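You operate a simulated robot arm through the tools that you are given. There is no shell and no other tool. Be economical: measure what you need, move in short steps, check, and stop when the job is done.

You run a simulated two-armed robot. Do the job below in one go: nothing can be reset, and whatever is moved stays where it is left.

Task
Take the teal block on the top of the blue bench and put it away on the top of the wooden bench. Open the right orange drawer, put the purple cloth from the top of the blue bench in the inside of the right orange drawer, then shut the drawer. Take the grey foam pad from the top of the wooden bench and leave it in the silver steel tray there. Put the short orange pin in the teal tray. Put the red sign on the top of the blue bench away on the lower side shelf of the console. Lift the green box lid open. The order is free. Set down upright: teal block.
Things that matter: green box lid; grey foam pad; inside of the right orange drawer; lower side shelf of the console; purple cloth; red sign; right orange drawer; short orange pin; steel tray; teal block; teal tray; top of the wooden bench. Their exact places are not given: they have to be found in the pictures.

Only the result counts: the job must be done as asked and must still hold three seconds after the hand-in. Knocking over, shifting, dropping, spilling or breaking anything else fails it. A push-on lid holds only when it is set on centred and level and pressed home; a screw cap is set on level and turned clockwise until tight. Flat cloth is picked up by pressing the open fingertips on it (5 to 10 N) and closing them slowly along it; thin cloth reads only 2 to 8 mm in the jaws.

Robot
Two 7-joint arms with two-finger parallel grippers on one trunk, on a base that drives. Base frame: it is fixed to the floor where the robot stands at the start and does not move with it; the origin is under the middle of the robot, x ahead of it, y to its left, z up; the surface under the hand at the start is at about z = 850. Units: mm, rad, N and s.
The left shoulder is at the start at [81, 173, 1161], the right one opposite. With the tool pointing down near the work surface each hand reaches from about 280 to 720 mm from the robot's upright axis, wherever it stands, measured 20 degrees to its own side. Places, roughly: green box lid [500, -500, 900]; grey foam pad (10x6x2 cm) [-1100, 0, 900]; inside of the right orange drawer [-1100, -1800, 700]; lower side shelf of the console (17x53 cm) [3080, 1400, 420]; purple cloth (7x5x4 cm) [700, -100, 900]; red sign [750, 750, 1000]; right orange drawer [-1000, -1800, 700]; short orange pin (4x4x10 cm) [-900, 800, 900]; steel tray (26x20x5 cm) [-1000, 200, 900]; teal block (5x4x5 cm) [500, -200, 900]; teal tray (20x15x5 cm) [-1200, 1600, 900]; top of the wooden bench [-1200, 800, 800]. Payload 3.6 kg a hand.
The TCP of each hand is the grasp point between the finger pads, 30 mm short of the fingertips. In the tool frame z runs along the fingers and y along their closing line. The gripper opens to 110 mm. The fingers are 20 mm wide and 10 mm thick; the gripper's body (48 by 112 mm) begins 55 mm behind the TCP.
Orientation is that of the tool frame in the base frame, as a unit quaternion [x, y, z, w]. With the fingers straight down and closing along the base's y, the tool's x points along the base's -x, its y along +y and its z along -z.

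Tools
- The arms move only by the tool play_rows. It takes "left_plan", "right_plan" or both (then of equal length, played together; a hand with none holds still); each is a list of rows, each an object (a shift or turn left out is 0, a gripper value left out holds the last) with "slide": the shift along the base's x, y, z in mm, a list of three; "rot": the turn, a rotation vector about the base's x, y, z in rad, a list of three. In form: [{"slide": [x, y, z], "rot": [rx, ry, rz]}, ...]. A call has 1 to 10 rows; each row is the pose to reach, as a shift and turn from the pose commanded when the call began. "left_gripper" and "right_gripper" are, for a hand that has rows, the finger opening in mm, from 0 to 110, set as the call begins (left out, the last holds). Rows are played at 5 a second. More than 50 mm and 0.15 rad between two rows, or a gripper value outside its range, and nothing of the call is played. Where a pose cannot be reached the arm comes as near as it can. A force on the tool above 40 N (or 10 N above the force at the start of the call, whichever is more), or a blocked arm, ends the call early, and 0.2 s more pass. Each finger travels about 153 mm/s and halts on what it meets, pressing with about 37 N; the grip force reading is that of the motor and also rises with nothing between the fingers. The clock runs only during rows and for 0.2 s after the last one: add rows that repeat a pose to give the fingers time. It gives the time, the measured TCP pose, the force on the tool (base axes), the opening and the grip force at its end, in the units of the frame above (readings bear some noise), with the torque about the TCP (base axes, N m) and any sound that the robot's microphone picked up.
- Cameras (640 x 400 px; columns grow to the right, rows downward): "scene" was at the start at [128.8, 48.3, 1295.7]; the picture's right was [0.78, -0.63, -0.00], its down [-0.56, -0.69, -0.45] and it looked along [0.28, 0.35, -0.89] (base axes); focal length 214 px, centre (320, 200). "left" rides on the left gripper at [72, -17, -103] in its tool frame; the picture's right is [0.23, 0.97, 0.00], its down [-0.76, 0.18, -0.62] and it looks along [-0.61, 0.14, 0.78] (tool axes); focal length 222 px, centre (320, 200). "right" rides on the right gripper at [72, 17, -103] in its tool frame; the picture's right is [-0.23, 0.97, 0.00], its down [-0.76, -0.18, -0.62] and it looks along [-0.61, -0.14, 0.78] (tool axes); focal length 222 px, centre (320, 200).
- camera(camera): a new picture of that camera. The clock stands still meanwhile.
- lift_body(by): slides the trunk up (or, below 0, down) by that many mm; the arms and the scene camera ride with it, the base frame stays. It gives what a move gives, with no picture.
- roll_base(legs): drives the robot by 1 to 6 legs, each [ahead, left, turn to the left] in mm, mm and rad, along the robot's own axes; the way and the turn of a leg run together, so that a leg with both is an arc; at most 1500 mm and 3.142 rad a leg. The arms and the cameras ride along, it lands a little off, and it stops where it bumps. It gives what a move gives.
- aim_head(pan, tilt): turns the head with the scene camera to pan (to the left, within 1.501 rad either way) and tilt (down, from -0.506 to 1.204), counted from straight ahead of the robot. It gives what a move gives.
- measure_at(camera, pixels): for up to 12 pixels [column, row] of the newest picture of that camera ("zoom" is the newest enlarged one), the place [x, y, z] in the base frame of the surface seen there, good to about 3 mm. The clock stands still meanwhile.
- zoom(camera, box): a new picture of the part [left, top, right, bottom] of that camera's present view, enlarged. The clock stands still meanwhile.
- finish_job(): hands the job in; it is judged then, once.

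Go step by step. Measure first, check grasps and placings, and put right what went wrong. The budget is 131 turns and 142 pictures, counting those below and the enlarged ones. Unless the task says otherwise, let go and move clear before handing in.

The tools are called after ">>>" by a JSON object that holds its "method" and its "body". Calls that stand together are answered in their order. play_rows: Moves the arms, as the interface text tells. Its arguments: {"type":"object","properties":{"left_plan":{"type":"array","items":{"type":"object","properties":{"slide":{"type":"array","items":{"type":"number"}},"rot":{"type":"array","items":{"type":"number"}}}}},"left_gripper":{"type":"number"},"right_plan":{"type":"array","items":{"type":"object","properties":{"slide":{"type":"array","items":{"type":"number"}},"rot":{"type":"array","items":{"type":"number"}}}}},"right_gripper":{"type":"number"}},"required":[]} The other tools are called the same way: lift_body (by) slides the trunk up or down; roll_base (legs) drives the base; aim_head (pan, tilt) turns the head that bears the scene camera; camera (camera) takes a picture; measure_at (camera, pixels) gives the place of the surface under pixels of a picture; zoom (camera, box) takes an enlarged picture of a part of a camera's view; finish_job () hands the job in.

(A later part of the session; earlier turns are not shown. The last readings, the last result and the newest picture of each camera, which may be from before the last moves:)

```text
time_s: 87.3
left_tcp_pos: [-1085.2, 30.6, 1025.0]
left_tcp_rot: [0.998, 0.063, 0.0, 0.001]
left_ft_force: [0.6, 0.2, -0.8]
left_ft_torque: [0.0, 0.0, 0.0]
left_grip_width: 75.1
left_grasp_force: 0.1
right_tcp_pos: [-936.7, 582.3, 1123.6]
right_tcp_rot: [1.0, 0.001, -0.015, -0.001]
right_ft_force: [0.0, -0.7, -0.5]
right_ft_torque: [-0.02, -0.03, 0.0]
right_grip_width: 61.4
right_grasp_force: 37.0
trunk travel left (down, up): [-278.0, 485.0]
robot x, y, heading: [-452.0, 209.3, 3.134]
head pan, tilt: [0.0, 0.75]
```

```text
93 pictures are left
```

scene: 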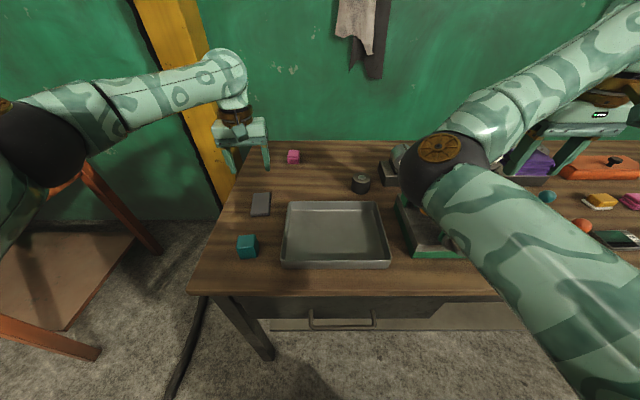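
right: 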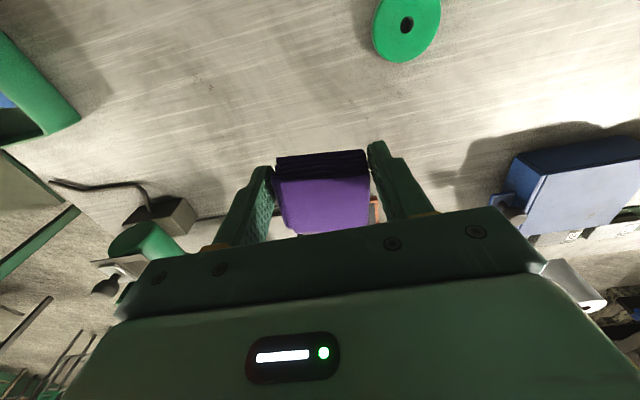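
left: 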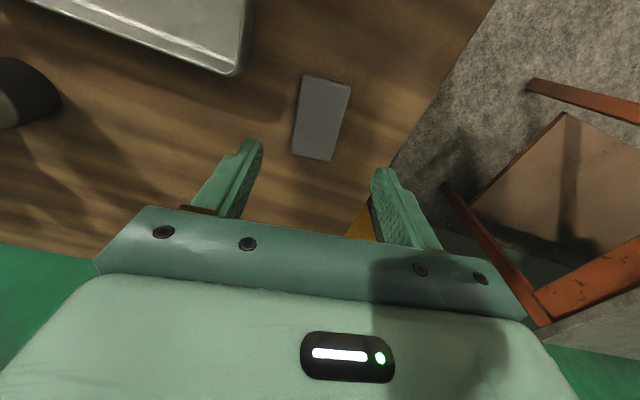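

The block stands on the wooden bench. Now measure the pad's corners and the tray.

>>> {"method": "measure_at", "body": {"camera": "left", "pixels": [[306, 77], [348, 85], [293, 152], [328, 158], [318, 115]]}}

>>> {"method": "measure_at", "body": {"camera": "scene", "pixels": [[290, 206], [376, 205], [283, 262], [388, 262], [330, 235], [345, 225], [310, 245], [247, 240]]}}

```text
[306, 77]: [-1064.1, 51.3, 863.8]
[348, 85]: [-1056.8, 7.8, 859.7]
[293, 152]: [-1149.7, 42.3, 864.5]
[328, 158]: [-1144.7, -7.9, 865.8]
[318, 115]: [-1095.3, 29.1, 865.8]
```

```text
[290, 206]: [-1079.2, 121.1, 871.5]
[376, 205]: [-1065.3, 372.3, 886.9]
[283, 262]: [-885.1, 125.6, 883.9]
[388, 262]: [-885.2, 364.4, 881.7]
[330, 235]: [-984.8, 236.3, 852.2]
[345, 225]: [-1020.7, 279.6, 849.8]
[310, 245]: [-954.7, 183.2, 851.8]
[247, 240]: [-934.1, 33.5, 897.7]
```

Pad centre (−1104, 23), its short axis matches the present closing line. Descend and grip.

>>> {"method": "play_rows", "body": {"left_plan": [{"slide": [-19, -7, -40]}, {"slide": [-19, -7, -80]}, {"slide": [-19, -7, -120]}, {"slide": [-19, -7, -144]}, {"slide": [-19, -7, -144]}], "left_gripper": 90}}

>>> {"method": "play_rows", "body": {"left_plan": [{"slide": [0, 0, 0]}, {"slide": [0, 0, 0]}, {"slide": [0, 0, 0]}, {"slide": [0, 0, 0]}], "left_gripper": 40}}

>>> {"method": "play_rows", "body": {"left_plan": [{"slide": [0, 0, 30]}, {"slide": [0, 0, 70]}, {"slide": [0, 0, 110]}]}}

>>> {"method": "camera", "body": {"camera": "left"}}

```text
time_s: 88.5
left_tcp_pos: [-1103.6, 21.5, 881.7]
left_tcp_rot: [0.998, 0.063, -0.001, 0.0]
left_ft_force: [-0.2, -0.2, 1.1]
left_ft_torque: [-0.03, -0.02, 0.02]
left_grip_width: 89.9
left_grasp_force: 0.1
right_tcp_pos: [-937.4, 580.4, 1123.0]
right_tcp_rot: [1.0, 0.001, -0.016, -0.001]
right_ft_force: [0.4, -0.5, -0.8]
right_ft_torque: [0.01, -0.02, -0.01]
right_grip_width: 61.4
right_grasp_force: 37.3
trunk travel left (down, up): [-278.0, 485.0]
robot x, y, heading: [-449.8, 207.1, 3.139]
head pan, tilt: [0.0, 0.75]
```

```text
time_s: 89.5
left_tcp_pos: [-1101.6, 21.5, 881.2]
left_tcp_rot: [0.998, 0.063, -0.001, 0.0]
left_ft_force: [0.5, 1.0, 0.3]
left_ft_torque: [0.01, 0.0, 0.0]
left_grip_width: 54.4
left_grasp_force: 37.4
right_tcp_pos: [-936.7, 581.6, 1123.6]
right_tcp_rot: [1.0, 0.002, -0.016, -0.001]
right_ft_force: [-0.1, 0.4, -0.5]
right_ft_torque: [-0.01, -0.02, -0.01]
right_grip_width: 61.6
right_grasp_force: 37.4
trunk travel left (down, up): [-278.0, 485.0]
robot x, y, heading: [-452.0, 209.4, 3.14]
head pan, tilt: [0.0, 0.75]
```

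```text
time_s: 90.3
left_tcp_pos: [-1101.6, 22.6, 992.4]
left_tcp_rot: [0.998, 0.065, 0.001, 0.0]
left_ft_force: [-0.7, 0.5, -0.6]
left_ft_torque: [0.01, 0.04, -0.01]
left_grip_width: 54.4
left_grasp_force: 37.5
right_tcp_pos: [-937.2, 581.4, 1123.9]
right_tcp_rot: [1.0, 0.001, -0.016, -0.001]
right_ft_force: [0.1, -0.6, 0.6]
right_ft_torque: [0.01, -0.02, -0.02]
right_grip_width: 61.3
right_grasp_force: 36.9
trunk travel left (down, up): [-278.0, 485.0]
robot x, y, heading: [-452.9, 203.8, 3.14]
head pan, tilt: [0.0, 0.75]
```

```text
92 pictures are left
```

left: 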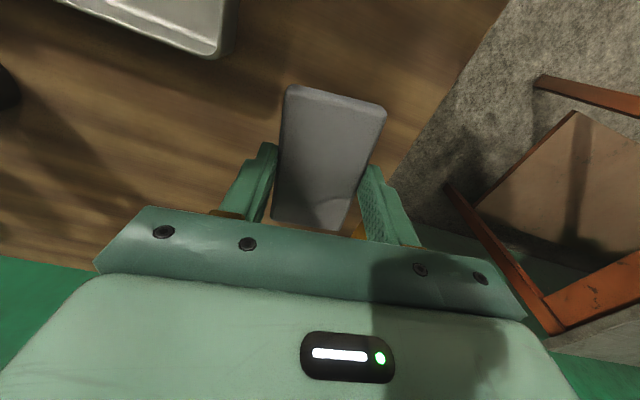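

Pad held. Move over the tray and lower to z≈887.

>>> {"method": "play_rows", "body": {"left_plan": [{"slide": [22, 38, 0]}, {"slide": [46, 77, 0]}, {"slide": [70, 116, 0]}, {"slide": [94, 155, 0]}, {"slide": [115, 185, 0]}, {"slide": [115, 185, -40]}, {"slide": [115, 185, -80]}, {"slide": [115, 185, -100]}, {"slide": [115, 185, -107]}, {"slide": [115, 185, -107]}]}}

>>> {"method": "camera", "body": {"camera": "left"}}

```text
time_s: 92.5
left_tcp_pos: [-988.6, 206.5, 885.5]
left_tcp_rot: [0.998, 0.064, -0.001, 0.001]
left_ft_force: [0.9, 0.6, -0.5]
left_ft_torque: [0.0, 0.03, 0.02]
left_grip_width: 54.3
left_grasp_force: 37.0
right_tcp_pos: [-937.9, 582.1, 1123.2]
right_tcp_rot: [1.0, 0.002, -0.016, -0.001]
right_ft_force: [0.4, 0.9, -0.9]
right_ft_torque: [-0.01, -0.02, 0.0]
right_grip_width: 61.8
right_grasp_force: 37.2
trunk travel left (down, up): [-278.0, 485.0]
robot x, y, heading: [-450.3, 205.9, 3.139]
head pan, tilt: [0.0, 0.75]
```

```text
91 pictures are left
```

left: 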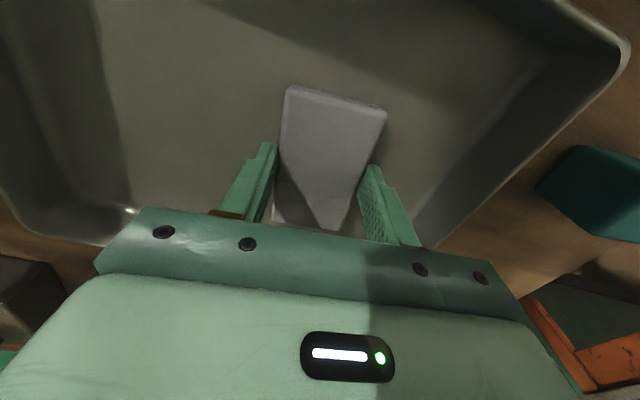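

>>> {"method": "play_rows", "body": {"left_plan": [{"slide": [0, 0, 0]}, {"slide": [0, 0, 0]}, {"slide": [0, 0, 0]}], "left_gripper": 80}}

>>> {"method": "play_rows", "body": {"left_plan": [{"slide": [0, 0, 30]}, {"slide": [0, 0, 70]}, {"slide": [0, 0, 110]}, {"slide": [10, -40, 150]}, {"slide": [20, -80, 175]}, {"slide": [30, -120, 195]}]}}

>>> {"method": "aim_head", "body": {"pan": -0.5, "tilt": 0.65}}

>>> {"method": "camera", "body": {"camera": "scene"}}

```text
time_s: 93.3
left_tcp_pos: [-989.5, 207.2, 886.2]
left_tcp_rot: [0.998, 0.064, -0.001, 0.0]
left_ft_force: [0.2, 0.8, -0.1]
left_ft_torque: [0.0, 0.0, -0.04]
left_grip_width: 79.9
left_grasp_force: 0.1
right_tcp_pos: [-938.1, 581.0, 1124.0]
right_tcp_rot: [1.0, 0.002, -0.015, 0.0]
right_ft_force: [0.3, 0.5, 0.3]
right_ft_torque: [-0.01, -0.03, 0.02]
right_grip_width: 61.2
right_grasp_force: 37.0
trunk travel left (down, up): [-278.0, 485.0]
robot x, y, heading: [-451.1, 205.6, 3.144]
head pan, tilt: [0.0, 0.75]
```

```text
refused: row 4 steps farther than a row can; nothing moved
```

```text
time_s: 94.2
left_tcp_pos: [-989.4, 205.8, 885.5]
left_tcp_rot: [0.998, 0.064, -0.001, 0.0]
left_ft_force: [-0.8, 0.5, -0.6]
left_ft_torque: [0.03, 0.0, -0.01]
left_grip_width: 80.1
left_grasp_force: 0.1
right_tcp_pos: [-937.1, 581.3, 1123.5]
right_tcp_rot: [1.0, 0.002, -0.016, -0.001]
right_ft_force: [-0.8, 0.2, -0.3]
right_ft_torque: [-0.01, 0.0, 0.0]
right_grip_width: 61.5
right_grasp_force: 36.3
trunk travel left (down, up): [-278.0, 485.0]
robot x, y, heading: [-453.3, 203.6, 3.141]
head pan, tilt: [-0.499, 0.649]
```

```text
90 pictures are left
```

scene: 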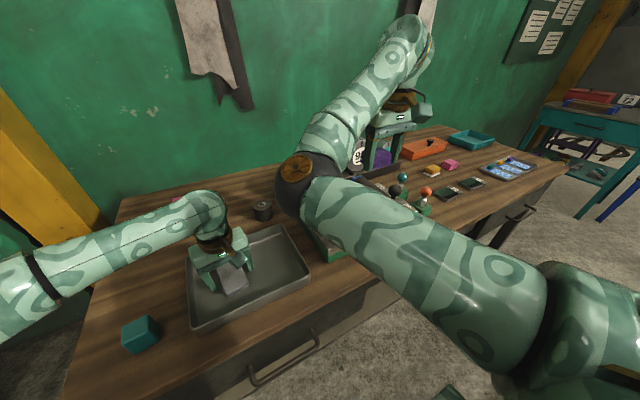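

Raise the left hand, then roll along the bench towards the pins (orange head near (427,192)).

>>> {"method": "play_rows", "body": {"left_plan": [{"slide": [0, 0, 30]}, {"slide": [0, 0, 70]}, {"slide": [0, 0, 110]}, {"slide": [10, 0, 155]}, {"slide": [30, -20, 195]}, {"slide": [60, -40, 225]}]}}

>>> {"method": "roll_base", "body": {"legs": [[0, -700, 0]]}}

>>> {"method": "aim_head", "body": {"pan": 0.1, "tilt": 0.75}}

>>> {"method": "camera", "body": {"camera": "scene"}}

>>> {"method": "camera", "body": {"camera": "left"}}

```text
time_s: 95.6
left_tcp_pos: [-929.8, 166.2, 1110.5]
left_tcp_rot: [0.998, 0.063, -0.001, 0.0]
left_ft_force: [0.3, 0.1, -0.2]
left_ft_torque: [0.01, 0.03, -0.01]
left_grip_width: 79.8
left_grasp_force: 0.1
right_tcp_pos: [-936.6, 581.0, 1124.9]
right_tcp_rot: [1.0, 0.002, -0.017, 0.0]
right_ft_force: [-0.1, 0.0, -0.3]
right_ft_torque: [0.0, 0.03, 0.01]
right_grip_width: 61.6
right_grasp_force: 36.9
trunk travel left (down, up): [-278.0, 485.0]
robot x, y, heading: [-451.2, 204.0, 3.142]
head pan, tilt: [-0.499, 0.649]
```

```text
time_s: 99.4
left_tcp_pos: [-931.7, 848.3, 1110.2]
left_tcp_rot: [0.998, 0.066, -0.001, 0.0]
left_ft_force: [0.4, -0.1, -0.1]
left_ft_torque: [0.0, -0.02, 0.04]
left_grip_width: 80.1
left_grasp_force: 0.0
right_tcp_pos: [-939.2, 1263.1, 1123.3]
right_tcp_rot: [1.0, 0.003, -0.016, 0.0]
right_ft_force: [0.5, -0.1, -0.4]
right_ft_torque: [0.0, 0.01, -0.01]
right_grip_width: 61.1
right_grasp_force: 37.0
trunk travel left (down, up): [-278.0, 485.0]
robot x, y, heading: [-449.3, 887.7, -3.138]
head pan, tilt: [-0.499, 0.649]
```

```text
time_s: 100.4
left_tcp_pos: [-930.7, 849.2, 1110.0]
left_tcp_rot: [0.998, 0.066, -0.002, 0.0]
left_ft_force: [0.2, 0.3, -0.1]
left_ft_torque: [-0.05, -0.01, -0.01]
left_grip_width: 80.0
left_grasp_force: 0.1
right_tcp_pos: [-937.9, 1261.9, 1123.3]
right_tcp_rot: [1.0, 0.004, -0.016, -0.001]
right_ft_force: [-0.2, -0.3, -0.7]
right_ft_torque: [-0.02, -0.02, -0.01]
right_grip_width: 61.2
right_grasp_force: 37.2
trunk travel left (down, up): [-278.0, 485.0]
robot x, y, heading: [-452.7, 888.4, -3.142]
head pan, tilt: [0.099, 0.75]
```

```text
89 pictures are left
```

scene: 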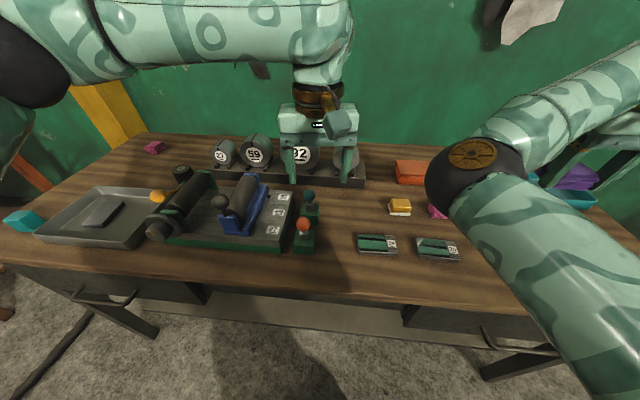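

```text
88 pictures are left
```

left: 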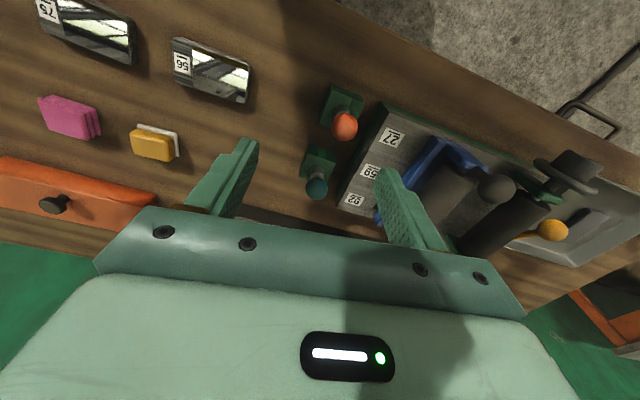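

>>> {"method": "zoom", "body": {"camera": "scene", "box": [260, 170, 360, 270]}}

>>> {"method": "zoom", "body": {"camera": "left", "box": [280, 70, 420, 210]}}

>>> {"method": "zoom", "body": {"camera": "scene", "box": [130, 150, 240, 260]}}

```text
4.00 times, centred on (310, 220) of scene
```

zoom: 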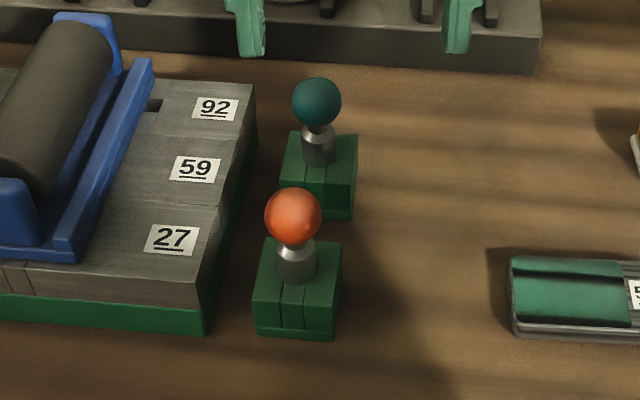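

```text
2.86 times, centred on (350, 140) of left
```

zoom: 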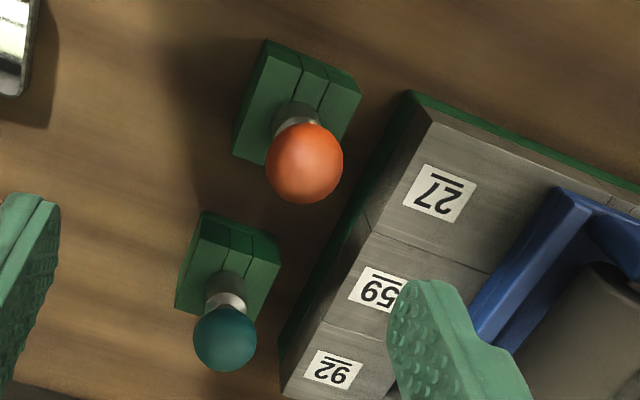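

```text
3.64 times, centred on (185, 205) of scene
```

zoom: 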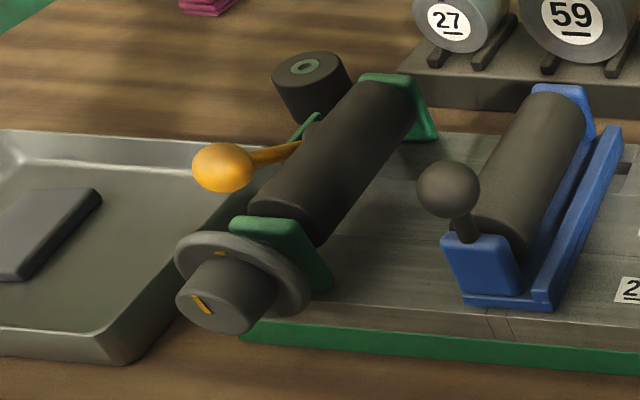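

The orange-headed pin stands in a green socket block at scene (303,225). Measure its ball, stem and socket.

>>> {"method": "zoom", "body": {"camera": "left", "box": [280, 70, 420, 210]}}

>>> {"method": "measure_at", "body": {"camera": "zoom", "pixels": [[305, 160], [270, 155], [340, 165], [305, 198], [305, 130], [285, 115], [270, 55], [350, 90], [240, 155], [330, 100], [428, 110], [225, 340]]}}

>>> {"method": "measure_at", "body": {"camera": "scene", "pixels": [[303, 224], [303, 232], [303, 237], [297, 243], [315, 243], [310, 250], [308, 195]]}}

```text
2.86 times, centred on (350, 140) of left
```

zoom: 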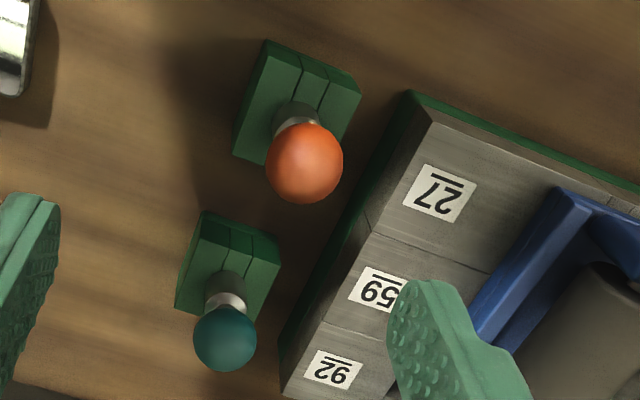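

```text
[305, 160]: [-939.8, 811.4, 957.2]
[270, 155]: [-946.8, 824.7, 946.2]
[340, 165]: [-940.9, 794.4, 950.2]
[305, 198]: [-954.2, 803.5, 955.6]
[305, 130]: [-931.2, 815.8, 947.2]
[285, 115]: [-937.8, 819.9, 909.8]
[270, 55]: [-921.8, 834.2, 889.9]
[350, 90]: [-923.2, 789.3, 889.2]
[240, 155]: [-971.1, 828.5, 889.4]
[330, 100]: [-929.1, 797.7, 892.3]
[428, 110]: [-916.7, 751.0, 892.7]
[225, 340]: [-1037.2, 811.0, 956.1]
```

```text
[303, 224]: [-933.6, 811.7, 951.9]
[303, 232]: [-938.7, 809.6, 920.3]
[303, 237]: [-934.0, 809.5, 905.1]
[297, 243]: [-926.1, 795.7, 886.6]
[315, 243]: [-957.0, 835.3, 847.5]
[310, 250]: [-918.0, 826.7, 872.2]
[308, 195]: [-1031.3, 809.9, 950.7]
```

Ball centre ≈(−942, 810, 944), socket top 889. Grip the ball.

>>> {"method": "play_rows", "body": {"left_plan": [{"slide": [-6, -20, -40]}, {"slide": [-12, -39, -80]}, {"slide": [-12, -39, -120]}, {"slide": [-12, -39, -150]}, {"slide": [-12, -39, -167]}, {"slide": [-12, -39, -167]}], "left_gripper": 65}}

>>> {"method": "play_rows", "body": {"left_plan": [{"slide": [0, 0, 0]}, {"slide": [0, 0, 0]}, {"slide": [0, 0, 0]}, {"slide": [0, 0, 0]}], "left_gripper": 15}}

>>> {"method": "camera", "body": {"camera": "left"}}

```text
time_s: 101.8
left_tcp_pos: [-942.5, 807.3, 943.5]
left_tcp_rot: [0.998, 0.065, -0.001, 0.0]
left_ft_force: [-0.5, 0.5, -0.2]
left_ft_torque: [-0.03, 0.0, -0.01]
left_grip_width: 65.0
left_grasp_force: 0.1
right_tcp_pos: [-938.7, 1263.0, 1123.6]
right_tcp_rot: [1.0, 0.005, -0.015, -0.001]
right_ft_force: [0.8, -0.4, -1.3]
right_ft_torque: [-0.03, -0.02, -0.02]
right_grip_width: 61.1
right_grasp_force: 37.2
trunk travel left (down, up): [-278.0, 485.0]
robot x, y, heading: [-451.3, 891.7, -3.137]
head pan, tilt: [0.099, 0.75]
```

```text
time_s: 102.8
left_tcp_pos: [-943.1, 807.6, 942.2]
left_tcp_rot: [0.998, 0.065, 0.0, 0.0]
left_ft_force: [0.2, 0.0, -0.7]
left_ft_torque: [-0.01, -0.02, -0.02]
left_grip_width: 32.6
left_grasp_force: 37.0
right_tcp_pos: [-938.1, 1262.6, 1124.6]
right_tcp_rot: [1.0, 0.003, -0.015, 0.0]
right_ft_force: [-0.4, 0.1, -0.8]
right_ft_torque: [0.0, -0.02, 0.01]
right_grip_width: 61.2
right_grasp_force: 36.9
trunk travel left (down, up): [-278.0, 485.0]
robot x, y, heading: [-451.1, 889.6, -3.141]
head pan, tilt: [0.099, 0.75]
```

```text
83 pictures are left
```

left: 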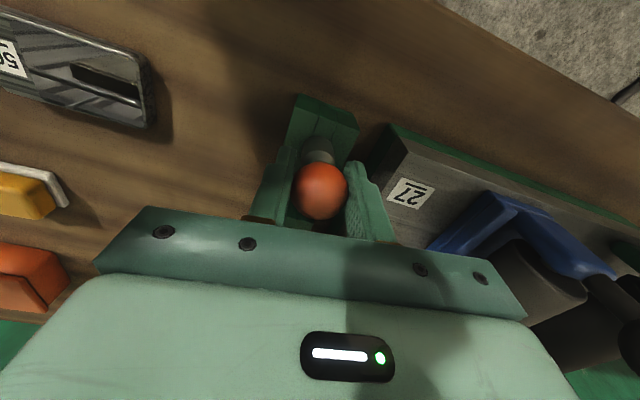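

Gripped at 32.6 mm. Lift slowly straight up and check the green socket stays.

>>> {"method": "play_rows", "body": {"left_plan": [{"slide": [0, 0, 5]}, {"slide": [0, 0, 12]}, {"slide": [0, 0, 20]}, {"slide": [0, 0, 30]}, {"slide": [0, 0, 45]}, {"slide": [0, 0, 60]}, {"slide": [0, 0, 80]}, {"slide": [0, 0, 100]}]}}

>>> {"method": "camera", "body": {"camera": "left"}}

>>> {"method": "camera", "body": {"camera": "scene"}}

```text
time_s: 104.6
left_tcp_pos: [-942.1, 808.8, 1042.9]
left_tcp_rot: [0.998, 0.065, -0.001, 0.0]
left_ft_force: [0.0, 0.5, -0.4]
left_ft_torque: [-0.01, 0.01, -0.01]
left_grip_width: 32.5
left_grasp_force: 37.3
right_tcp_pos: [-938.1, 1262.7, 1124.0]
right_tcp_rot: [1.0, 0.003, -0.015, -0.002]
right_ft_force: [1.7, -0.3, -1.2]
right_ft_torque: [0.01, -0.03, -0.03]
right_grip_width: 60.9
right_grasp_force: 37.2
trunk travel left (down, up): [-278.0, 485.0]
robot x, y, heading: [-452.3, 895.1, -3.139]
head pan, tilt: [0.099, 0.75]
```

```text
82 pictures are left
```

left: 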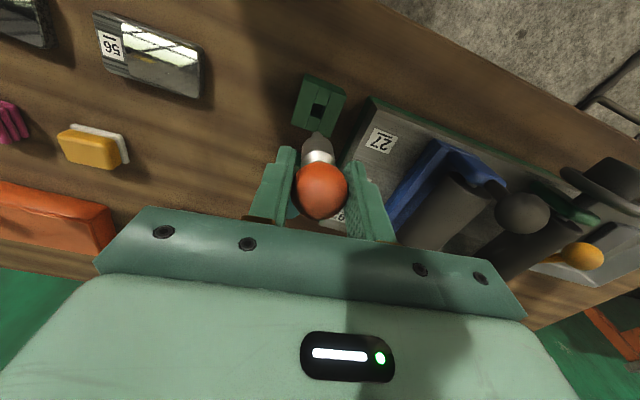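

```text
81 pictures are left
```

scene: 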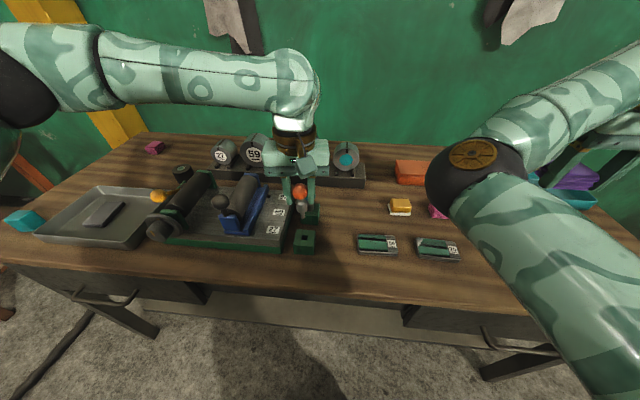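

Pin is out, the socket stayed. Raise and roll toward the teal tray, then look.

>>> {"method": "play_rows", "body": {"left_plan": [{"slide": [10, 0, 35]}, {"slide": [20, 0, 70]}]}}

>>> {"method": "roll_base", "body": {"legs": [[0, -550, 0]]}}

>>> {"method": "aim_head", "body": {"pan": -0.3, "tilt": 0.55}}

>>> {"method": "camera", "body": {"camera": "scene"}}

```text
time_s: 105.2
left_tcp_pos: [-922.9, 809.1, 1114.9]
left_tcp_rot: [0.998, 0.065, 0.0, 0.001]
left_ft_force: [0.1, -0.5, -0.4]
left_ft_torque: [-0.01, -0.02, 0.0]
left_grip_width: 32.4
left_grasp_force: 37.2
right_tcp_pos: [-939.4, 1262.3, 1123.3]
right_tcp_rot: [1.0, 0.004, -0.016, -0.001]
right_ft_force: [-1.3, 0.0, -0.6]
right_ft_torque: [-0.03, 0.01, 0.0]
right_grip_width: 61.2
right_grasp_force: 36.5
trunk travel left (down, up): [-278.0, 485.0]
robot x, y, heading: [-453.4, 890.2, -3.141]
head pan, tilt: [0.099, 0.75]
```

```text
time_s: 108.4
left_tcp_pos: [-925.0, 1367.7, 1113.7]
left_tcp_rot: [0.998, 0.07, -0.001, 0.0]
left_ft_force: [0.3, -0.7, -0.4]
left_ft_torque: [0.01, -0.04, -0.02]
left_grip_width: 32.4
left_grasp_force: 36.6
right_tcp_pos: [-946.0, 1819.8, 1123.3]
right_tcp_rot: [1.0, 0.009, -0.015, -0.001]
right_ft_force: [0.1, 0.2, -0.5]
right_ft_torque: [0.03, 0.03, 0.02]
right_grip_width: 61.4
right_grasp_force: 36.9
trunk travel left (down, up): [-278.0, 485.0]
robot x, y, heading: [-457.6, 1449.8, -3.128]
head pan, tilt: [0.099, 0.75]
```

```text
time_s: 109.2
left_tcp_pos: [-926.2, 1366.4, 1113.0]
left_tcp_rot: [0.998, 0.07, -0.001, 0.0]
left_ft_force: [-0.5, -0.5, -0.5]
left_ft_torque: [0.01, 0.0, 0.0]
left_grip_width: 32.3
left_grasp_force: 37.6
right_tcp_pos: [-945.5, 1819.3, 1122.5]
right_tcp_rot: [1.0, 0.008, -0.016, 0.0]
right_ft_force: [-0.7, -0.9, -0.5]
right_ft_torque: [0.0, 0.0, -0.01]
right_grip_width: 61.2
right_grasp_force: 37.1
trunk travel left (down, up): [-278.0, 485.0]
robot x, y, heading: [-456.3, 1449.8, -3.129]
head pan, tilt: [-0.3, 0.55]
```

```text
80 pictures are left
```

scene: 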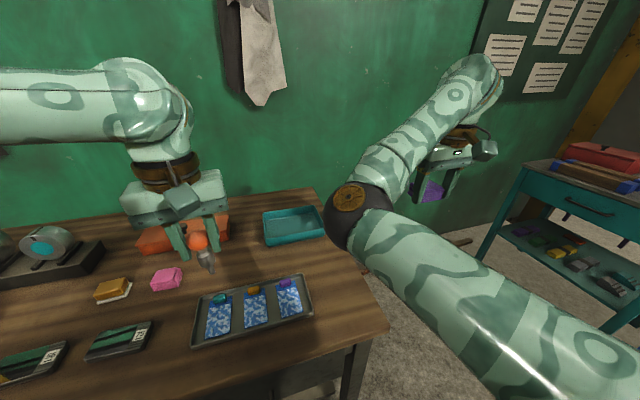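

>>> {"method": "measure_at", "body": {"camera": "scene", "pixels": [[265, 214], [312, 208], [268, 242], [324, 236], [292, 224], [300, 230], [230, 330], [300, 285], [530, 180], [600, 160], [215, 228], [383, 325]]}}

```text
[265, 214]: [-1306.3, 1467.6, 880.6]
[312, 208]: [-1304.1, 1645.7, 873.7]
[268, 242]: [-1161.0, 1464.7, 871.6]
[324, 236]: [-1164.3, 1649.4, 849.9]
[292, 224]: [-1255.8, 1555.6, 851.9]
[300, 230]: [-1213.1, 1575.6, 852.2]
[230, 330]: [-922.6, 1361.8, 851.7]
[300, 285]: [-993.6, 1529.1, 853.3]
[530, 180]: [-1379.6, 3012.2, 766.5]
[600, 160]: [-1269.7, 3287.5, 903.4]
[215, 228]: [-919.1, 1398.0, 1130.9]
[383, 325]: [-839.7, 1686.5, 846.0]
```

Tray interior x −1306…−1161, y 1465…1648, floor 852. Drive so that it's in front of the left shoulder.

>>> {"method": "roll_base", "body": {"legs": [[45, -255, -0.013]]}}

>>> {"method": "play_rows", "body": {"left_plan": [{"slide": [-45, -10, 0]}, {"slide": [-90, -20, 0]}, {"slide": [-135, -30, 0]}, {"slide": [-180, -40, -10]}, {"slide": [-220, -50, -30]}]}}

>>> {"method": "camera", "body": {"camera": "left"}}

```text
time_s: 111.1
left_tcp_pos: [-972.5, 1631.4, 1113.6]
left_tcp_rot: [0.998, 0.062, -0.001, 0.0]
left_ft_force: [-0.2, 0.2, -0.3]
left_ft_torque: [-0.01, -0.02, 0.01]
left_grip_width: 32.4
left_grasp_force: 37.4
right_tcp_pos: [-986.6, 2083.9, 1123.5]
right_tcp_rot: [1.0, 0.001, -0.016, 0.0]
right_ft_force: [0.0, 1.0, 0.2]
right_ft_torque: [-0.01, -0.02, 0.04]
right_grip_width: 61.3
right_grasp_force: 37.5
trunk travel left (down, up): [-278.0, 485.0]
robot x, y, heading: [-500.8, 1706.6, 3.134]
head pan, tilt: [-0.3, 0.55]
```

```text
time_s: 112.3
left_tcp_pos: [-1166.7, 1573.5, 1073.9]
left_tcp_rot: [0.998, 0.062, 0.0, 0.0]
left_ft_force: [0.3, -0.5, -1.1]
left_ft_torque: [0.07, 0.01, 0.02]
left_grip_width: 32.2
left_grasp_force: 37.2
left hand out of reach, approached as far as the arm can: row 5
right_tcp_pos: [-986.4, 2081.3, 1124.5]
right_tcp_rot: [1.0, 0.001, -0.015, -0.001]
right_ft_force: [0.7, -0.5, -1.1]
right_ft_torque: [0.02, -0.04, -0.02]
right_grip_width: 61.1
right_grasp_force: 37.5
trunk travel left (down, up): [-278.0, 485.0]
robot x, y, heading: [-502.5, 1705.9, 3.137]
head pan, tilt: [-0.3, 0.55]
```

```text
79 pictures are left
```

left: 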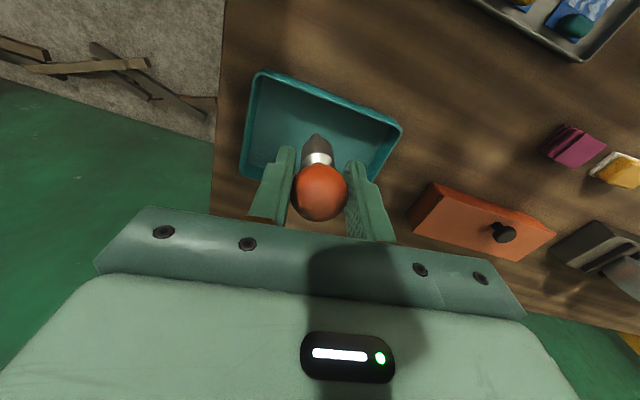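

Position is good. Lower while tilting 0.6 rad so that the pin lies down along y.

>>> {"method": "play_rows", "body": {"left_plan": [{"slide": [-5, -5, -30], "rot": [0.1, 0, 0]}, {"slide": [-10, -10, -60], "rot": [0.22, 0, 0]}, {"slide": [-15, -15, -85], "rot": [0.34, 0, 0]}, {"slide": [-20, -20, -105], "rot": [0.46, 0, 0]}, {"slide": [-22, -25, -115], "rot": [0.58, 0, 0]}, {"slide": [-22, -25, -115], "rot": [0.58, 0, 0]}]}}

>>> {"method": "camera", "body": {"camera": "left"}}

>>> {"method": "camera", "body": {"camera": "scene"}}

```text
time_s: 113.7
left_tcp_pos: [-1184.6, 1550.0, 960.1]
left_tcp_rot: [0.956, 0.06, 0.017, -0.285]
left_ft_force: [1.0, -0.2, -0.1]
left_ft_torque: [-0.01, -0.01, -0.02]
left_grip_width: 32.2
left_grasp_force: 37.0
left hand out of reach, approached as far as the arm can: row 5, 6
right_tcp_pos: [-985.7, 2084.6, 1124.0]
right_tcp_rot: [1.0, 0.001, -0.016, -0.001]
right_ft_force: [-0.4, -0.6, -0.5]
right_ft_torque: [0.0, -0.01, 0.0]
right_grip_width: 61.3
right_grasp_force: 37.1
trunk travel left (down, up): [-278.0, 485.0]
robot x, y, heading: [-503.2, 1709.4, 3.132]
head pan, tilt: [-0.3, 0.55]
```

```text
78 pictures are left
```

left: 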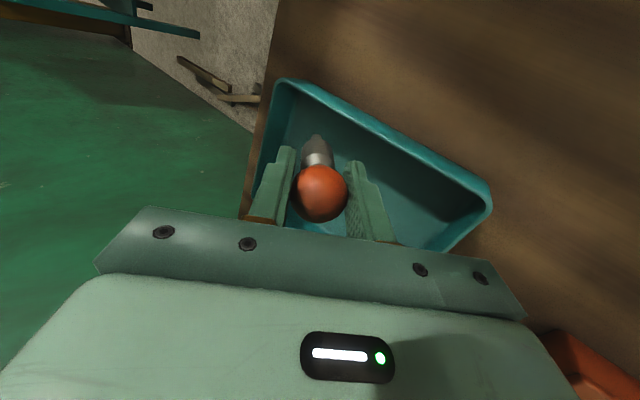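

```text
77 pictures are left
```

scene: 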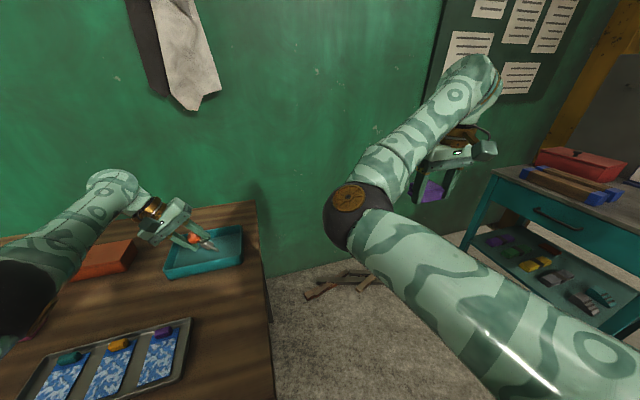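

Hand is ~20 mm short of tray centre; roll 25 mm ahead, then lower.

>>> {"method": "roll_base", "body": {"legs": [[28, 0, 0]]}}

>>> {"method": "play_rows", "body": {"left_plan": [{"slide": [0, 0, -12]}, {"slide": [0, 0, -22]}, {"slide": [0, 0, -30]}, {"slide": [0, 0, -30]}]}}

>>> {"method": "camera", "body": {"camera": "left"}}

>>> {"method": "zoom", "body": {"camera": "scene", "box": [100, 170, 270, 300]}}

```text
time_s: 114.5
left_tcp_pos: [-1213.2, 1548.4, 960.6]
left_tcp_rot: [0.956, 0.061, 0.017, -0.285]
left_ft_force: [-0.5, -0.7, -0.4]
left_ft_torque: [0.02, 0.0, -0.01]
left_grip_width: 32.1
left_grasp_force: 36.4
right_tcp_pos: [-1014.6, 2084.8, 1123.2]
right_tcp_rot: [1.0, 0.001, -0.015, -0.002]
right_ft_force: [0.2, 0.1, -0.5]
right_ft_torque: [-0.03, -0.02, 0.02]
right_grip_width: 61.3
right_grasp_force: 36.8
trunk travel left (down, up): [-278.0, 485.0]
robot x, y, heading: [-529.9, 1709.7, 3.142]
head pan, tilt: [-0.3, 0.55]
```

```text
time_s: 115.5
left_tcp_pos: [-1210.5, 1547.2, 931.0]
left_tcp_rot: [0.957, 0.061, 0.017, -0.285]
left_ft_force: [0.0, -0.4, -1.2]
left_ft_torque: [0.0, -0.03, 0.01]
left_grip_width: 32.3
left_grasp_force: 36.9
left hand out of reach, approached as far as the arm can: row 3, 4
right_tcp_pos: [-1015.3, 2083.5, 1122.4]
right_tcp_rot: [1.0, 0.0, -0.016, -0.001]
right_ft_force: [-0.1, -0.5, -0.9]
right_ft_torque: [0.01, -0.01, 0.04]
right_grip_width: 61.1
right_grasp_force: 36.7
trunk travel left (down, up): [-278.0, 485.0]
robot x, y, heading: [-529.9, 1709.0, 3.135]
head pan, tilt: [-0.3, 0.55]
```

```text
76 pictures are left
```

left: 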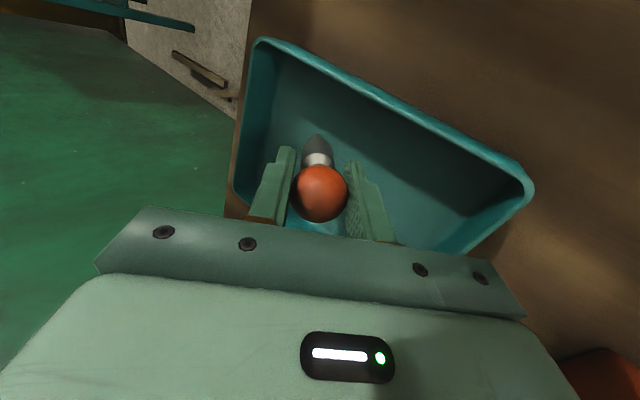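

```text
3.08 times, centred on (185, 235) of scene
```

zoom: 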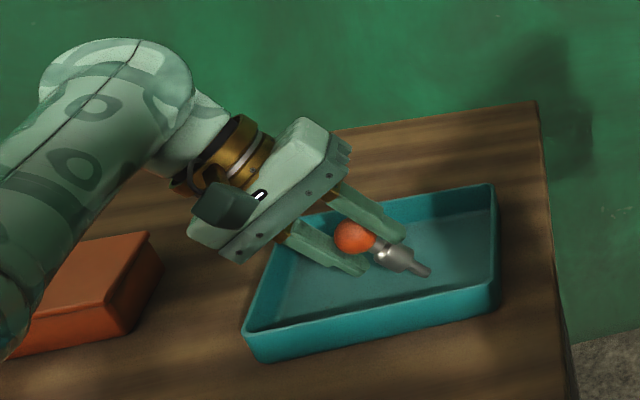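

The pin is inside the tray. Lower a bit, release and retreat along the tool axis.

>>> {"method": "play_rows", "body": {"left_plan": [{"slide": [0, 0, -4]}, {"slide": [0, 0, -8]}, {"slide": [0, 0, -8]}]}}

>>> {"method": "play_rows", "body": {"left_plan": [{"slide": [0, 0, 0]}, {"slide": [0, 0, 0]}, {"slide": [0, 0, 0]}], "left_gripper": 60}}

>>> {"method": "play_rows", "body": {"left_plan": [{"slide": [0, -14, 20]}, {"slide": [0, -28, 42]}, {"slide": [10, -48, 72]}, {"slide": [30, -60, 100]}, {"slide": [60, -60, 130]}, {"slide": [100, -60, 140], "rot": [-0.12, 0, 0]}, {"slide": [135, -60, 145], "rot": [-0.26, 0, 0]}, {"slide": [170, -50, 150], "rot": [-0.4, 0, 0]}, {"slide": [200, -40, 150], "rot": [-0.5, 0, 0]}, {"slide": [230, -30, 150], "rot": [-0.58, 0, 0]}]}}

>>> {"method": "camera", "body": {"camera": "scene"}}

>>> {"method": "zoom", "body": {"camera": "scene", "box": [130, 190, 270, 300]}}

```text
time_s: 116.3
left_tcp_pos: [-1209.0, 1544.9, 920.7]
left_tcp_rot: [0.957, 0.06, 0.016, -0.284]
left_ft_force: [0.2, -0.4, 0.3]
left_ft_torque: [0.0, 0.02, 0.02]
left_grip_width: 32.3
left_grasp_force: 37.1
right_tcp_pos: [-1014.6, 2084.3, 1124.7]
right_tcp_rot: [1.0, 0.0, -0.016, -0.001]
right_ft_force: [-0.2, 0.0, -0.5]
right_ft_torque: [0.01, -0.05, 0.04]
right_grip_width: 61.1
right_grasp_force: 36.8
trunk travel left (down, up): [-278.0, 485.0]
robot x, y, heading: [-527.2, 1709.0, 3.139]
head pan, tilt: [-0.3, 0.55]
```

```text
time_s: 117.1
left_tcp_pos: [-1209.6, 1547.2, 921.3]
left_tcp_rot: [0.957, 0.061, 0.017, -0.284]
left_ft_force: [-0.4, 0.1, 0.9]
left_ft_torque: [-0.02, -0.02, -0.04]
left_grip_width: 59.9
left_grasp_force: 0.0
right_tcp_pos: [-1013.9, 2084.0, 1123.0]
right_tcp_rot: [1.0, 0.001, -0.015, -0.001]
right_ft_force: [0.2, 0.4, -0.2]
right_ft_torque: [-0.04, -0.01, 0.02]
right_grip_width: 61.1
right_grasp_force: 37.0
trunk travel left (down, up): [-278.0, 485.0]
robot x, y, heading: [-529.4, 1711.0, 3.138]
head pan, tilt: [-0.3, 0.55]
```

```text
time_s: 119.3
left_tcp_pos: [-1187.4, 1570.9, 1109.0]
left_tcp_rot: [0.998, 0.062, 0.0, 0.003]
left_ft_force: [0.3, 0.5, -0.1]
left_ft_torque: [-0.1, 0.04, -0.03]
left_grip_width: 59.7
left_grasp_force: 0.1
left hand out of reach, approached as far as the arm can: row 3, 4, 5, 6, 7, 8, 9, 10
right_tcp_pos: [-1013.8, 2086.7, 1122.8]
right_tcp_rot: [1.0, 0.001, -0.016, 0.001]
right_ft_force: [0.1, 1.3, -0.6]
right_ft_torque: [-0.07, 0.0, 0.0]
right_grip_width: 61.1
right_grasp_force: 37.2
trunk travel left (down, up): [-278.0, 485.0]
robot x, y, heading: [-531.0, 1707.7, 3.137]
head pan, tilt: [-0.3, 0.55]
```

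```text
74 pictures are left
```

scene: 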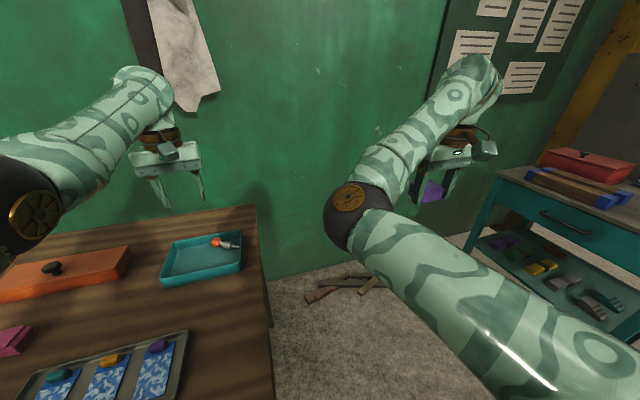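

```text
3.64 times, centred on (200, 245) of scene
```

zoom: 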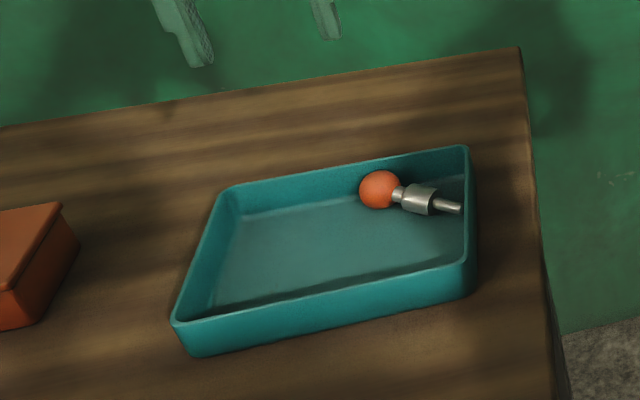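

The orange pin lies in the teal tray. Pull the left hand in, back off, and drive along the aisle to the orange drawers.

>>> {"method": "play_rows", "body": {"left_plan": [{"slide": [40, 0, 0]}, {"slide": [80, 0, 0]}, {"slide": [120, 0, 0]}, {"slide": [160, -10, 0]}, {"slide": [200, -20, 0]}]}}

>>> {"method": "roll_base", "body": {"legs": [[-260, 0, 0], [0, 1450, 0], [0, 1100, 0]]}}

>>> {"method": "aim_head", "body": {"pan": 0.3, "tilt": 0.7}}

>>> {"method": "camera", "body": {"camera": "scene"}}

```text
time_s: 120.5
left_tcp_pos: [-1168.7, 1593.1, 1159.4]
left_tcp_rot: [0.998, 0.063, 0.0, -0.001]
left_ft_force: [-0.3, -0.1, -1.5]
left_ft_torque: [0.0, 0.0, 0.0]
left_grip_width: 60.1
left_grasp_force: 0.0
left hand out of reach, approached as far as the arm can: row 1, 2, 3, 4, 5
right_tcp_pos: [-1015.0, 2083.6, 1123.0]
right_tcp_rot: [1.0, 0.0, -0.016, -0.001]
right_ft_force: [-0.3, -0.3, -0.5]
right_ft_torque: [0.0, -0.02, 0.0]
right_grip_width: 61.3
right_grasp_force: 36.9
trunk travel left (down, up): [-278.0, 485.0]
robot x, y, heading: [-530.4, 1706.6, 3.14]
head pan, tilt: [-0.3, 0.55]
```

```text
time_s: 134.3
left_tcp_pos: [-964.2, -929.8, 1159.6]
left_tcp_rot: [0.998, 0.055, 0.0, 0.0]
left_ft_force: [-0.1, 0.7, 0.1]
left_ft_torque: [0.01, -0.01, -0.03]
left_grip_width: 59.8
left_grasp_force: 0.1
right_tcp_pos: [-803.9, -441.9, 1123.2]
right_tcp_rot: [1.0, -0.007, -0.016, -0.001]
right_ft_force: [0.2, -0.4, -0.2]
right_ft_torque: [-0.01, 0.0, -0.01]
right_grip_width: 61.4
right_grasp_force: 36.9
trunk travel left (down, up): [-278.0, 485.0]
robot x, y, heading: [-325.8, -823.5, 3.127]
head pan, tilt: [-0.3, 0.55]
```

```text
time_s: 135.3
left_tcp_pos: [-965.5, -931.0, 1159.1]
left_tcp_rot: [0.999, 0.055, 0.0, 0.0]
left_ft_force: [0.6, -0.4, 0.3]
left_ft_torque: [0.0, -0.04, -0.02]
left_grip_width: 60.0
left_grasp_force: 0.0
right_tcp_pos: [-802.2, -442.2, 1123.7]
right_tcp_rot: [1.0, -0.007, -0.016, -0.001]
right_ft_force: [-0.2, 0.2, 0.0]
right_ft_torque: [0.0, -0.02, 0.01]
right_grip_width: 61.1
right_grasp_force: 37.4
trunk travel left (down, up): [-278.0, 485.0]
robot x, y, heading: [-323.3, -825.3, 3.118]
head pan, tilt: [0.3, 0.7]
```

```text
72 pictures are left
```

scene: 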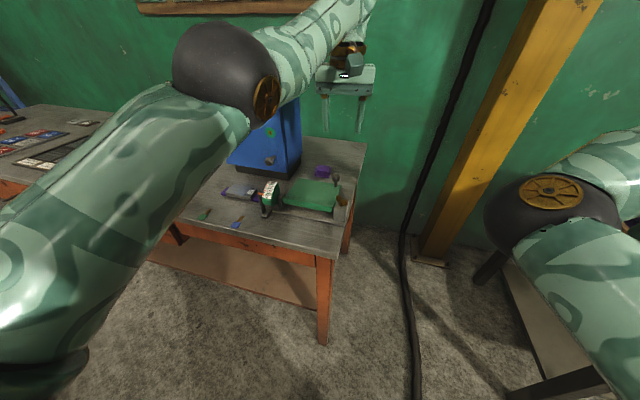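

>>> {"method": "measure_at", "body": {"camera": "scene", "pixels": [[290, 105], [270, 160], [250, 110], [330, 255], [250, 240], [90, 110], [340, 150], [20, 185], [60, 120], [325, 330]]}}

>>> {"method": "aim_head", "body": {"pan": 1.0, "tilt": 0.5}}

>>> {"method": "camera", "body": {"camera": "scene"}}

```text
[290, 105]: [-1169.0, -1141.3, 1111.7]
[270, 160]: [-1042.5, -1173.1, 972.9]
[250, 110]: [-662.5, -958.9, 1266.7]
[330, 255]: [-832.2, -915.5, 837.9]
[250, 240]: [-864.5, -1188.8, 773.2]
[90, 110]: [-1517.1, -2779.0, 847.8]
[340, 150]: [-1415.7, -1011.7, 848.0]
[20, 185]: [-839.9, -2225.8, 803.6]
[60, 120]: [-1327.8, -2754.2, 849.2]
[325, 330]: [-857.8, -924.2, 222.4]
```

```text
time_s: 136.4
left_tcp_pos: [-965.1, -929.6, 1159.3]
left_tcp_rot: [0.999, 0.054, -0.001, 0.001]
left_ft_force: [-0.3, -0.8, -0.2]
left_ft_torque: [0.05, -0.02, -0.01]
left_grip_width: 59.7
left_grasp_force: 0.1
right_tcp_pos: [-803.6, -443.1, 1123.6]
right_tcp_rot: [1.0, -0.006, -0.015, -0.001]
right_ft_force: [0.0, 0.3, -0.9]
right_ft_torque: [0.02, 0.0, 0.01]
right_grip_width: 61.3
right_grasp_force: 37.2
trunk travel left (down, up): [-278.0, 485.0]
robot x, y, heading: [-323.5, -822.8, 3.124]
head pan, tilt: [1.0, 0.499]
```

```text
71 pictures are left
```

scene: 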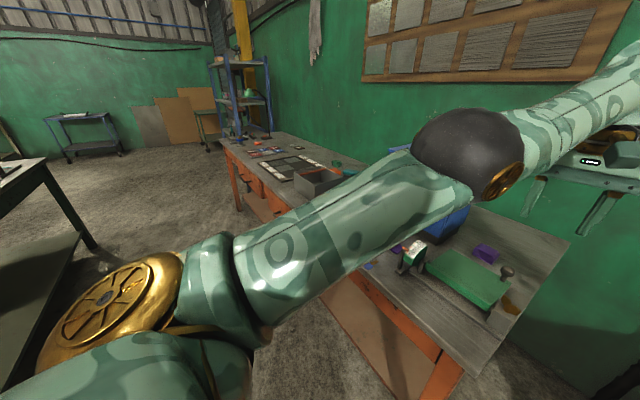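

The blue drill is tall near (−1169,−1141), so I back off 220 mm first, then pass and look at the drawers.

>>> {"method": "roll_base", "body": {"legs": [[-220, 0, 0.0], [0, 880, 0.015]]}}

>>> {"method": "aim_head", "body": {"pan": 0.2, "tilt": 0.7}}

>>> {"method": "camera", "body": {"camera": "scene"}}

```text
time_s: 142.4
left_tcp_pos: [-753.3, -1834.4, 1160.1]
left_tcp_rot: [0.998, 0.06, 0.0, 0.0]
left_ft_force: [0.1, 0.2, -0.2]
left_ft_torque: [0.0, -0.02, -0.02]
left_grip_width: 59.7
left_grasp_force: 0.0
right_tcp_pos: [-596.4, -1344.8, 1123.3]
right_tcp_rot: [1.0, -0.003, -0.016, -0.001]
right_ft_force: [0.4, -0.4, -0.4]
right_ft_torque: [0.03, -0.04, 0.01]
right_grip_width: 61.1
right_grasp_force: 36.7
trunk travel left (down, up): [-278.0, 485.0]
robot x, y, heading: [-117.6, -1722.9, 3.137]
head pan, tilt: [1.0, 0.499]
```

```text
time_s: 143.6
left_tcp_pos: [-752.7, -1833.2, 1158.6]
left_tcp_rot: [0.998, 0.059, 0.0, 0.001]
left_ft_force: [0.2, 0.3, -0.1]
left_ft_torque: [0.0, 0.01, -0.01]
left_grip_width: 60.2
left_grasp_force: 0.1
right_tcp_pos: [-595.4, -1344.6, 1123.6]
right_tcp_rot: [1.0, -0.003, -0.016, 0.0]
right_ft_force: [-0.1, 0.0, -0.2]
right_ft_torque: [-0.03, 0.02, -0.01]
right_grip_width: 60.9
right_grasp_force: 36.7
trunk travel left (down, up): [-278.0, 485.0]
robot x, y, heading: [-113.7, -1721.6, 3.132]
head pan, tilt: [0.201, 0.7]
```

```text
70 pictures are left
```

scene: 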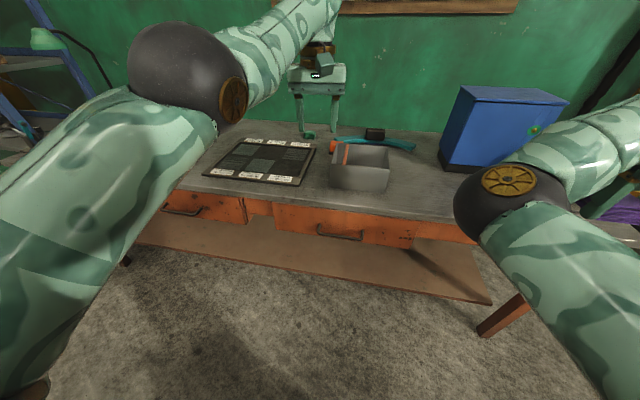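

Two orange drawers are visible; the right one has its handle at (340,233). Zoom and measure.

>>> {"method": "zoom", "body": {"camera": "scene", "box": [250, 190, 430, 270]}}

>>> {"method": "measure_at", "body": {"camera": "scene", "pixels": [[318, 229], [340, 234], [362, 236], [340, 227], [277, 215], [410, 240], [300, 222], [300, 205], [340, 213], [195, 208], [240, 205]]}}

```text
3.56 times, centred on (340, 230) of scene
```

zoom: 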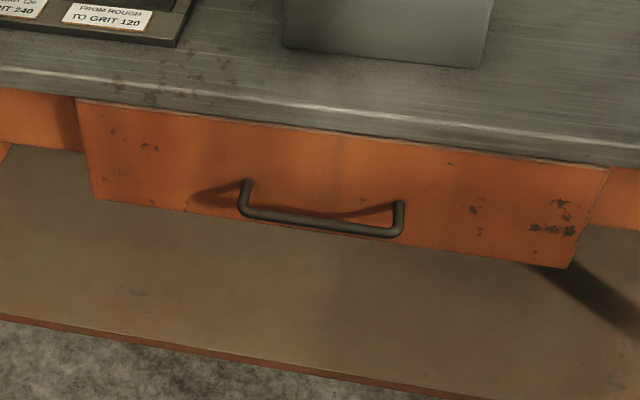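

```text
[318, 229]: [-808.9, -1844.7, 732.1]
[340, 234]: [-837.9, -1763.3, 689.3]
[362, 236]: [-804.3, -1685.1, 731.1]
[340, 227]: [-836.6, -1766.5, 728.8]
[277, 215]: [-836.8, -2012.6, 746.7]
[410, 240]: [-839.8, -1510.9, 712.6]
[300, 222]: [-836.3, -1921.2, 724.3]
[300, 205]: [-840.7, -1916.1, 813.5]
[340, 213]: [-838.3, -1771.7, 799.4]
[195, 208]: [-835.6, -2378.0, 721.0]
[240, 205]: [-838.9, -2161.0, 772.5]
```

Drawer front at x≈−837, handle bar y −1845…−1685, z≈731, x≈−805. I'll lower the trunk 230 and try to draw the left hand back into a good posture.

>>> {"method": "lift_body", "body": {"by": -230}}

>>> {"method": "play_rows", "body": {"left_plan": [{"slide": [20, -10, -20]}, {"slide": [50, -20, -40]}, {"slide": [80, -30, -60]}, {"slide": [110, -40, -70]}, {"slide": [140, -50, -70]}]}}

>>> {"method": "camera", "body": {"camera": "scene"}}

```text
time_s: 145.4
left_tcp_pos: [-817.3, -1832.1, 839.0]
left_tcp_rot: [0.992, 0.052, 0.115, 0.006]
left_ft_force: [9.6, -1.7, 1.2]
left_ft_torque: [0.04, 0.13, -0.35]
left_grip_width: 59.0
left_grasp_force: 0.2
right_tcp_pos: [-655.8, -1344.0, 836.2]
right_tcp_rot: [0.995, -0.001, 0.1, 0.0]
right_ft_force: [-0.1, -0.5, -0.7]
right_ft_torque: [-0.02, 0.0, -0.01]
right_grip_width: 61.1
right_grasp_force: 36.9
trunk travel left (down, up): [-88.0, 675.0]
robot x, y, heading: [-110.4, -1723.9, 3.129]
head pan, tilt: [0.201, 0.7]
stopped: the force on the tool passed its limit at 69 N (the readings are from after the stop); the commanded pose is now the measured one
```

```text
time_s: 145.8
left_tcp_pos: [-816.6, -1833.4, 829.3]
left_tcp_rot: [0.993, 0.045, 0.113, 0.002]
left_ft_force: [27.5, 0.3, 15.9]
left_ft_torque: [0.67, 0.92, -1.17]
left_grip_width: 58.9
left_grasp_force: 0.2
left hand out of reach, approached as far as the arm can: row 1, 2
right_tcp_pos: [-650.6, -1343.7, 840.4]
right_tcp_rot: [0.995, -0.001, 0.098, 0.001]
right_ft_force: [0.3, 0.2, 0.1]
right_ft_torque: [-0.02, 0.03, -0.02]
right_grip_width: 61.1
right_grasp_force: 37.1
trunk travel left (down, up): [-88.0, 675.0]
robot x, y, heading: [-113.5, -1719.4, 3.136]
head pan, tilt: [0.201, 0.7]
stopped in row 2 (left hand): the force on the tool passed its limit at 45 N (the readings are from after the stop); the commanded pose is now the measured one
```

```text
68 pictures are left
```

scene: 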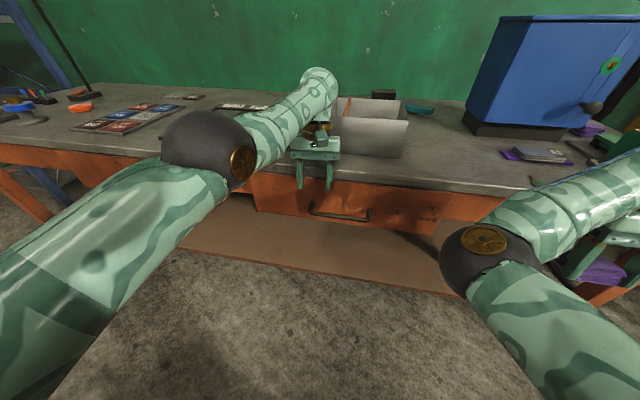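

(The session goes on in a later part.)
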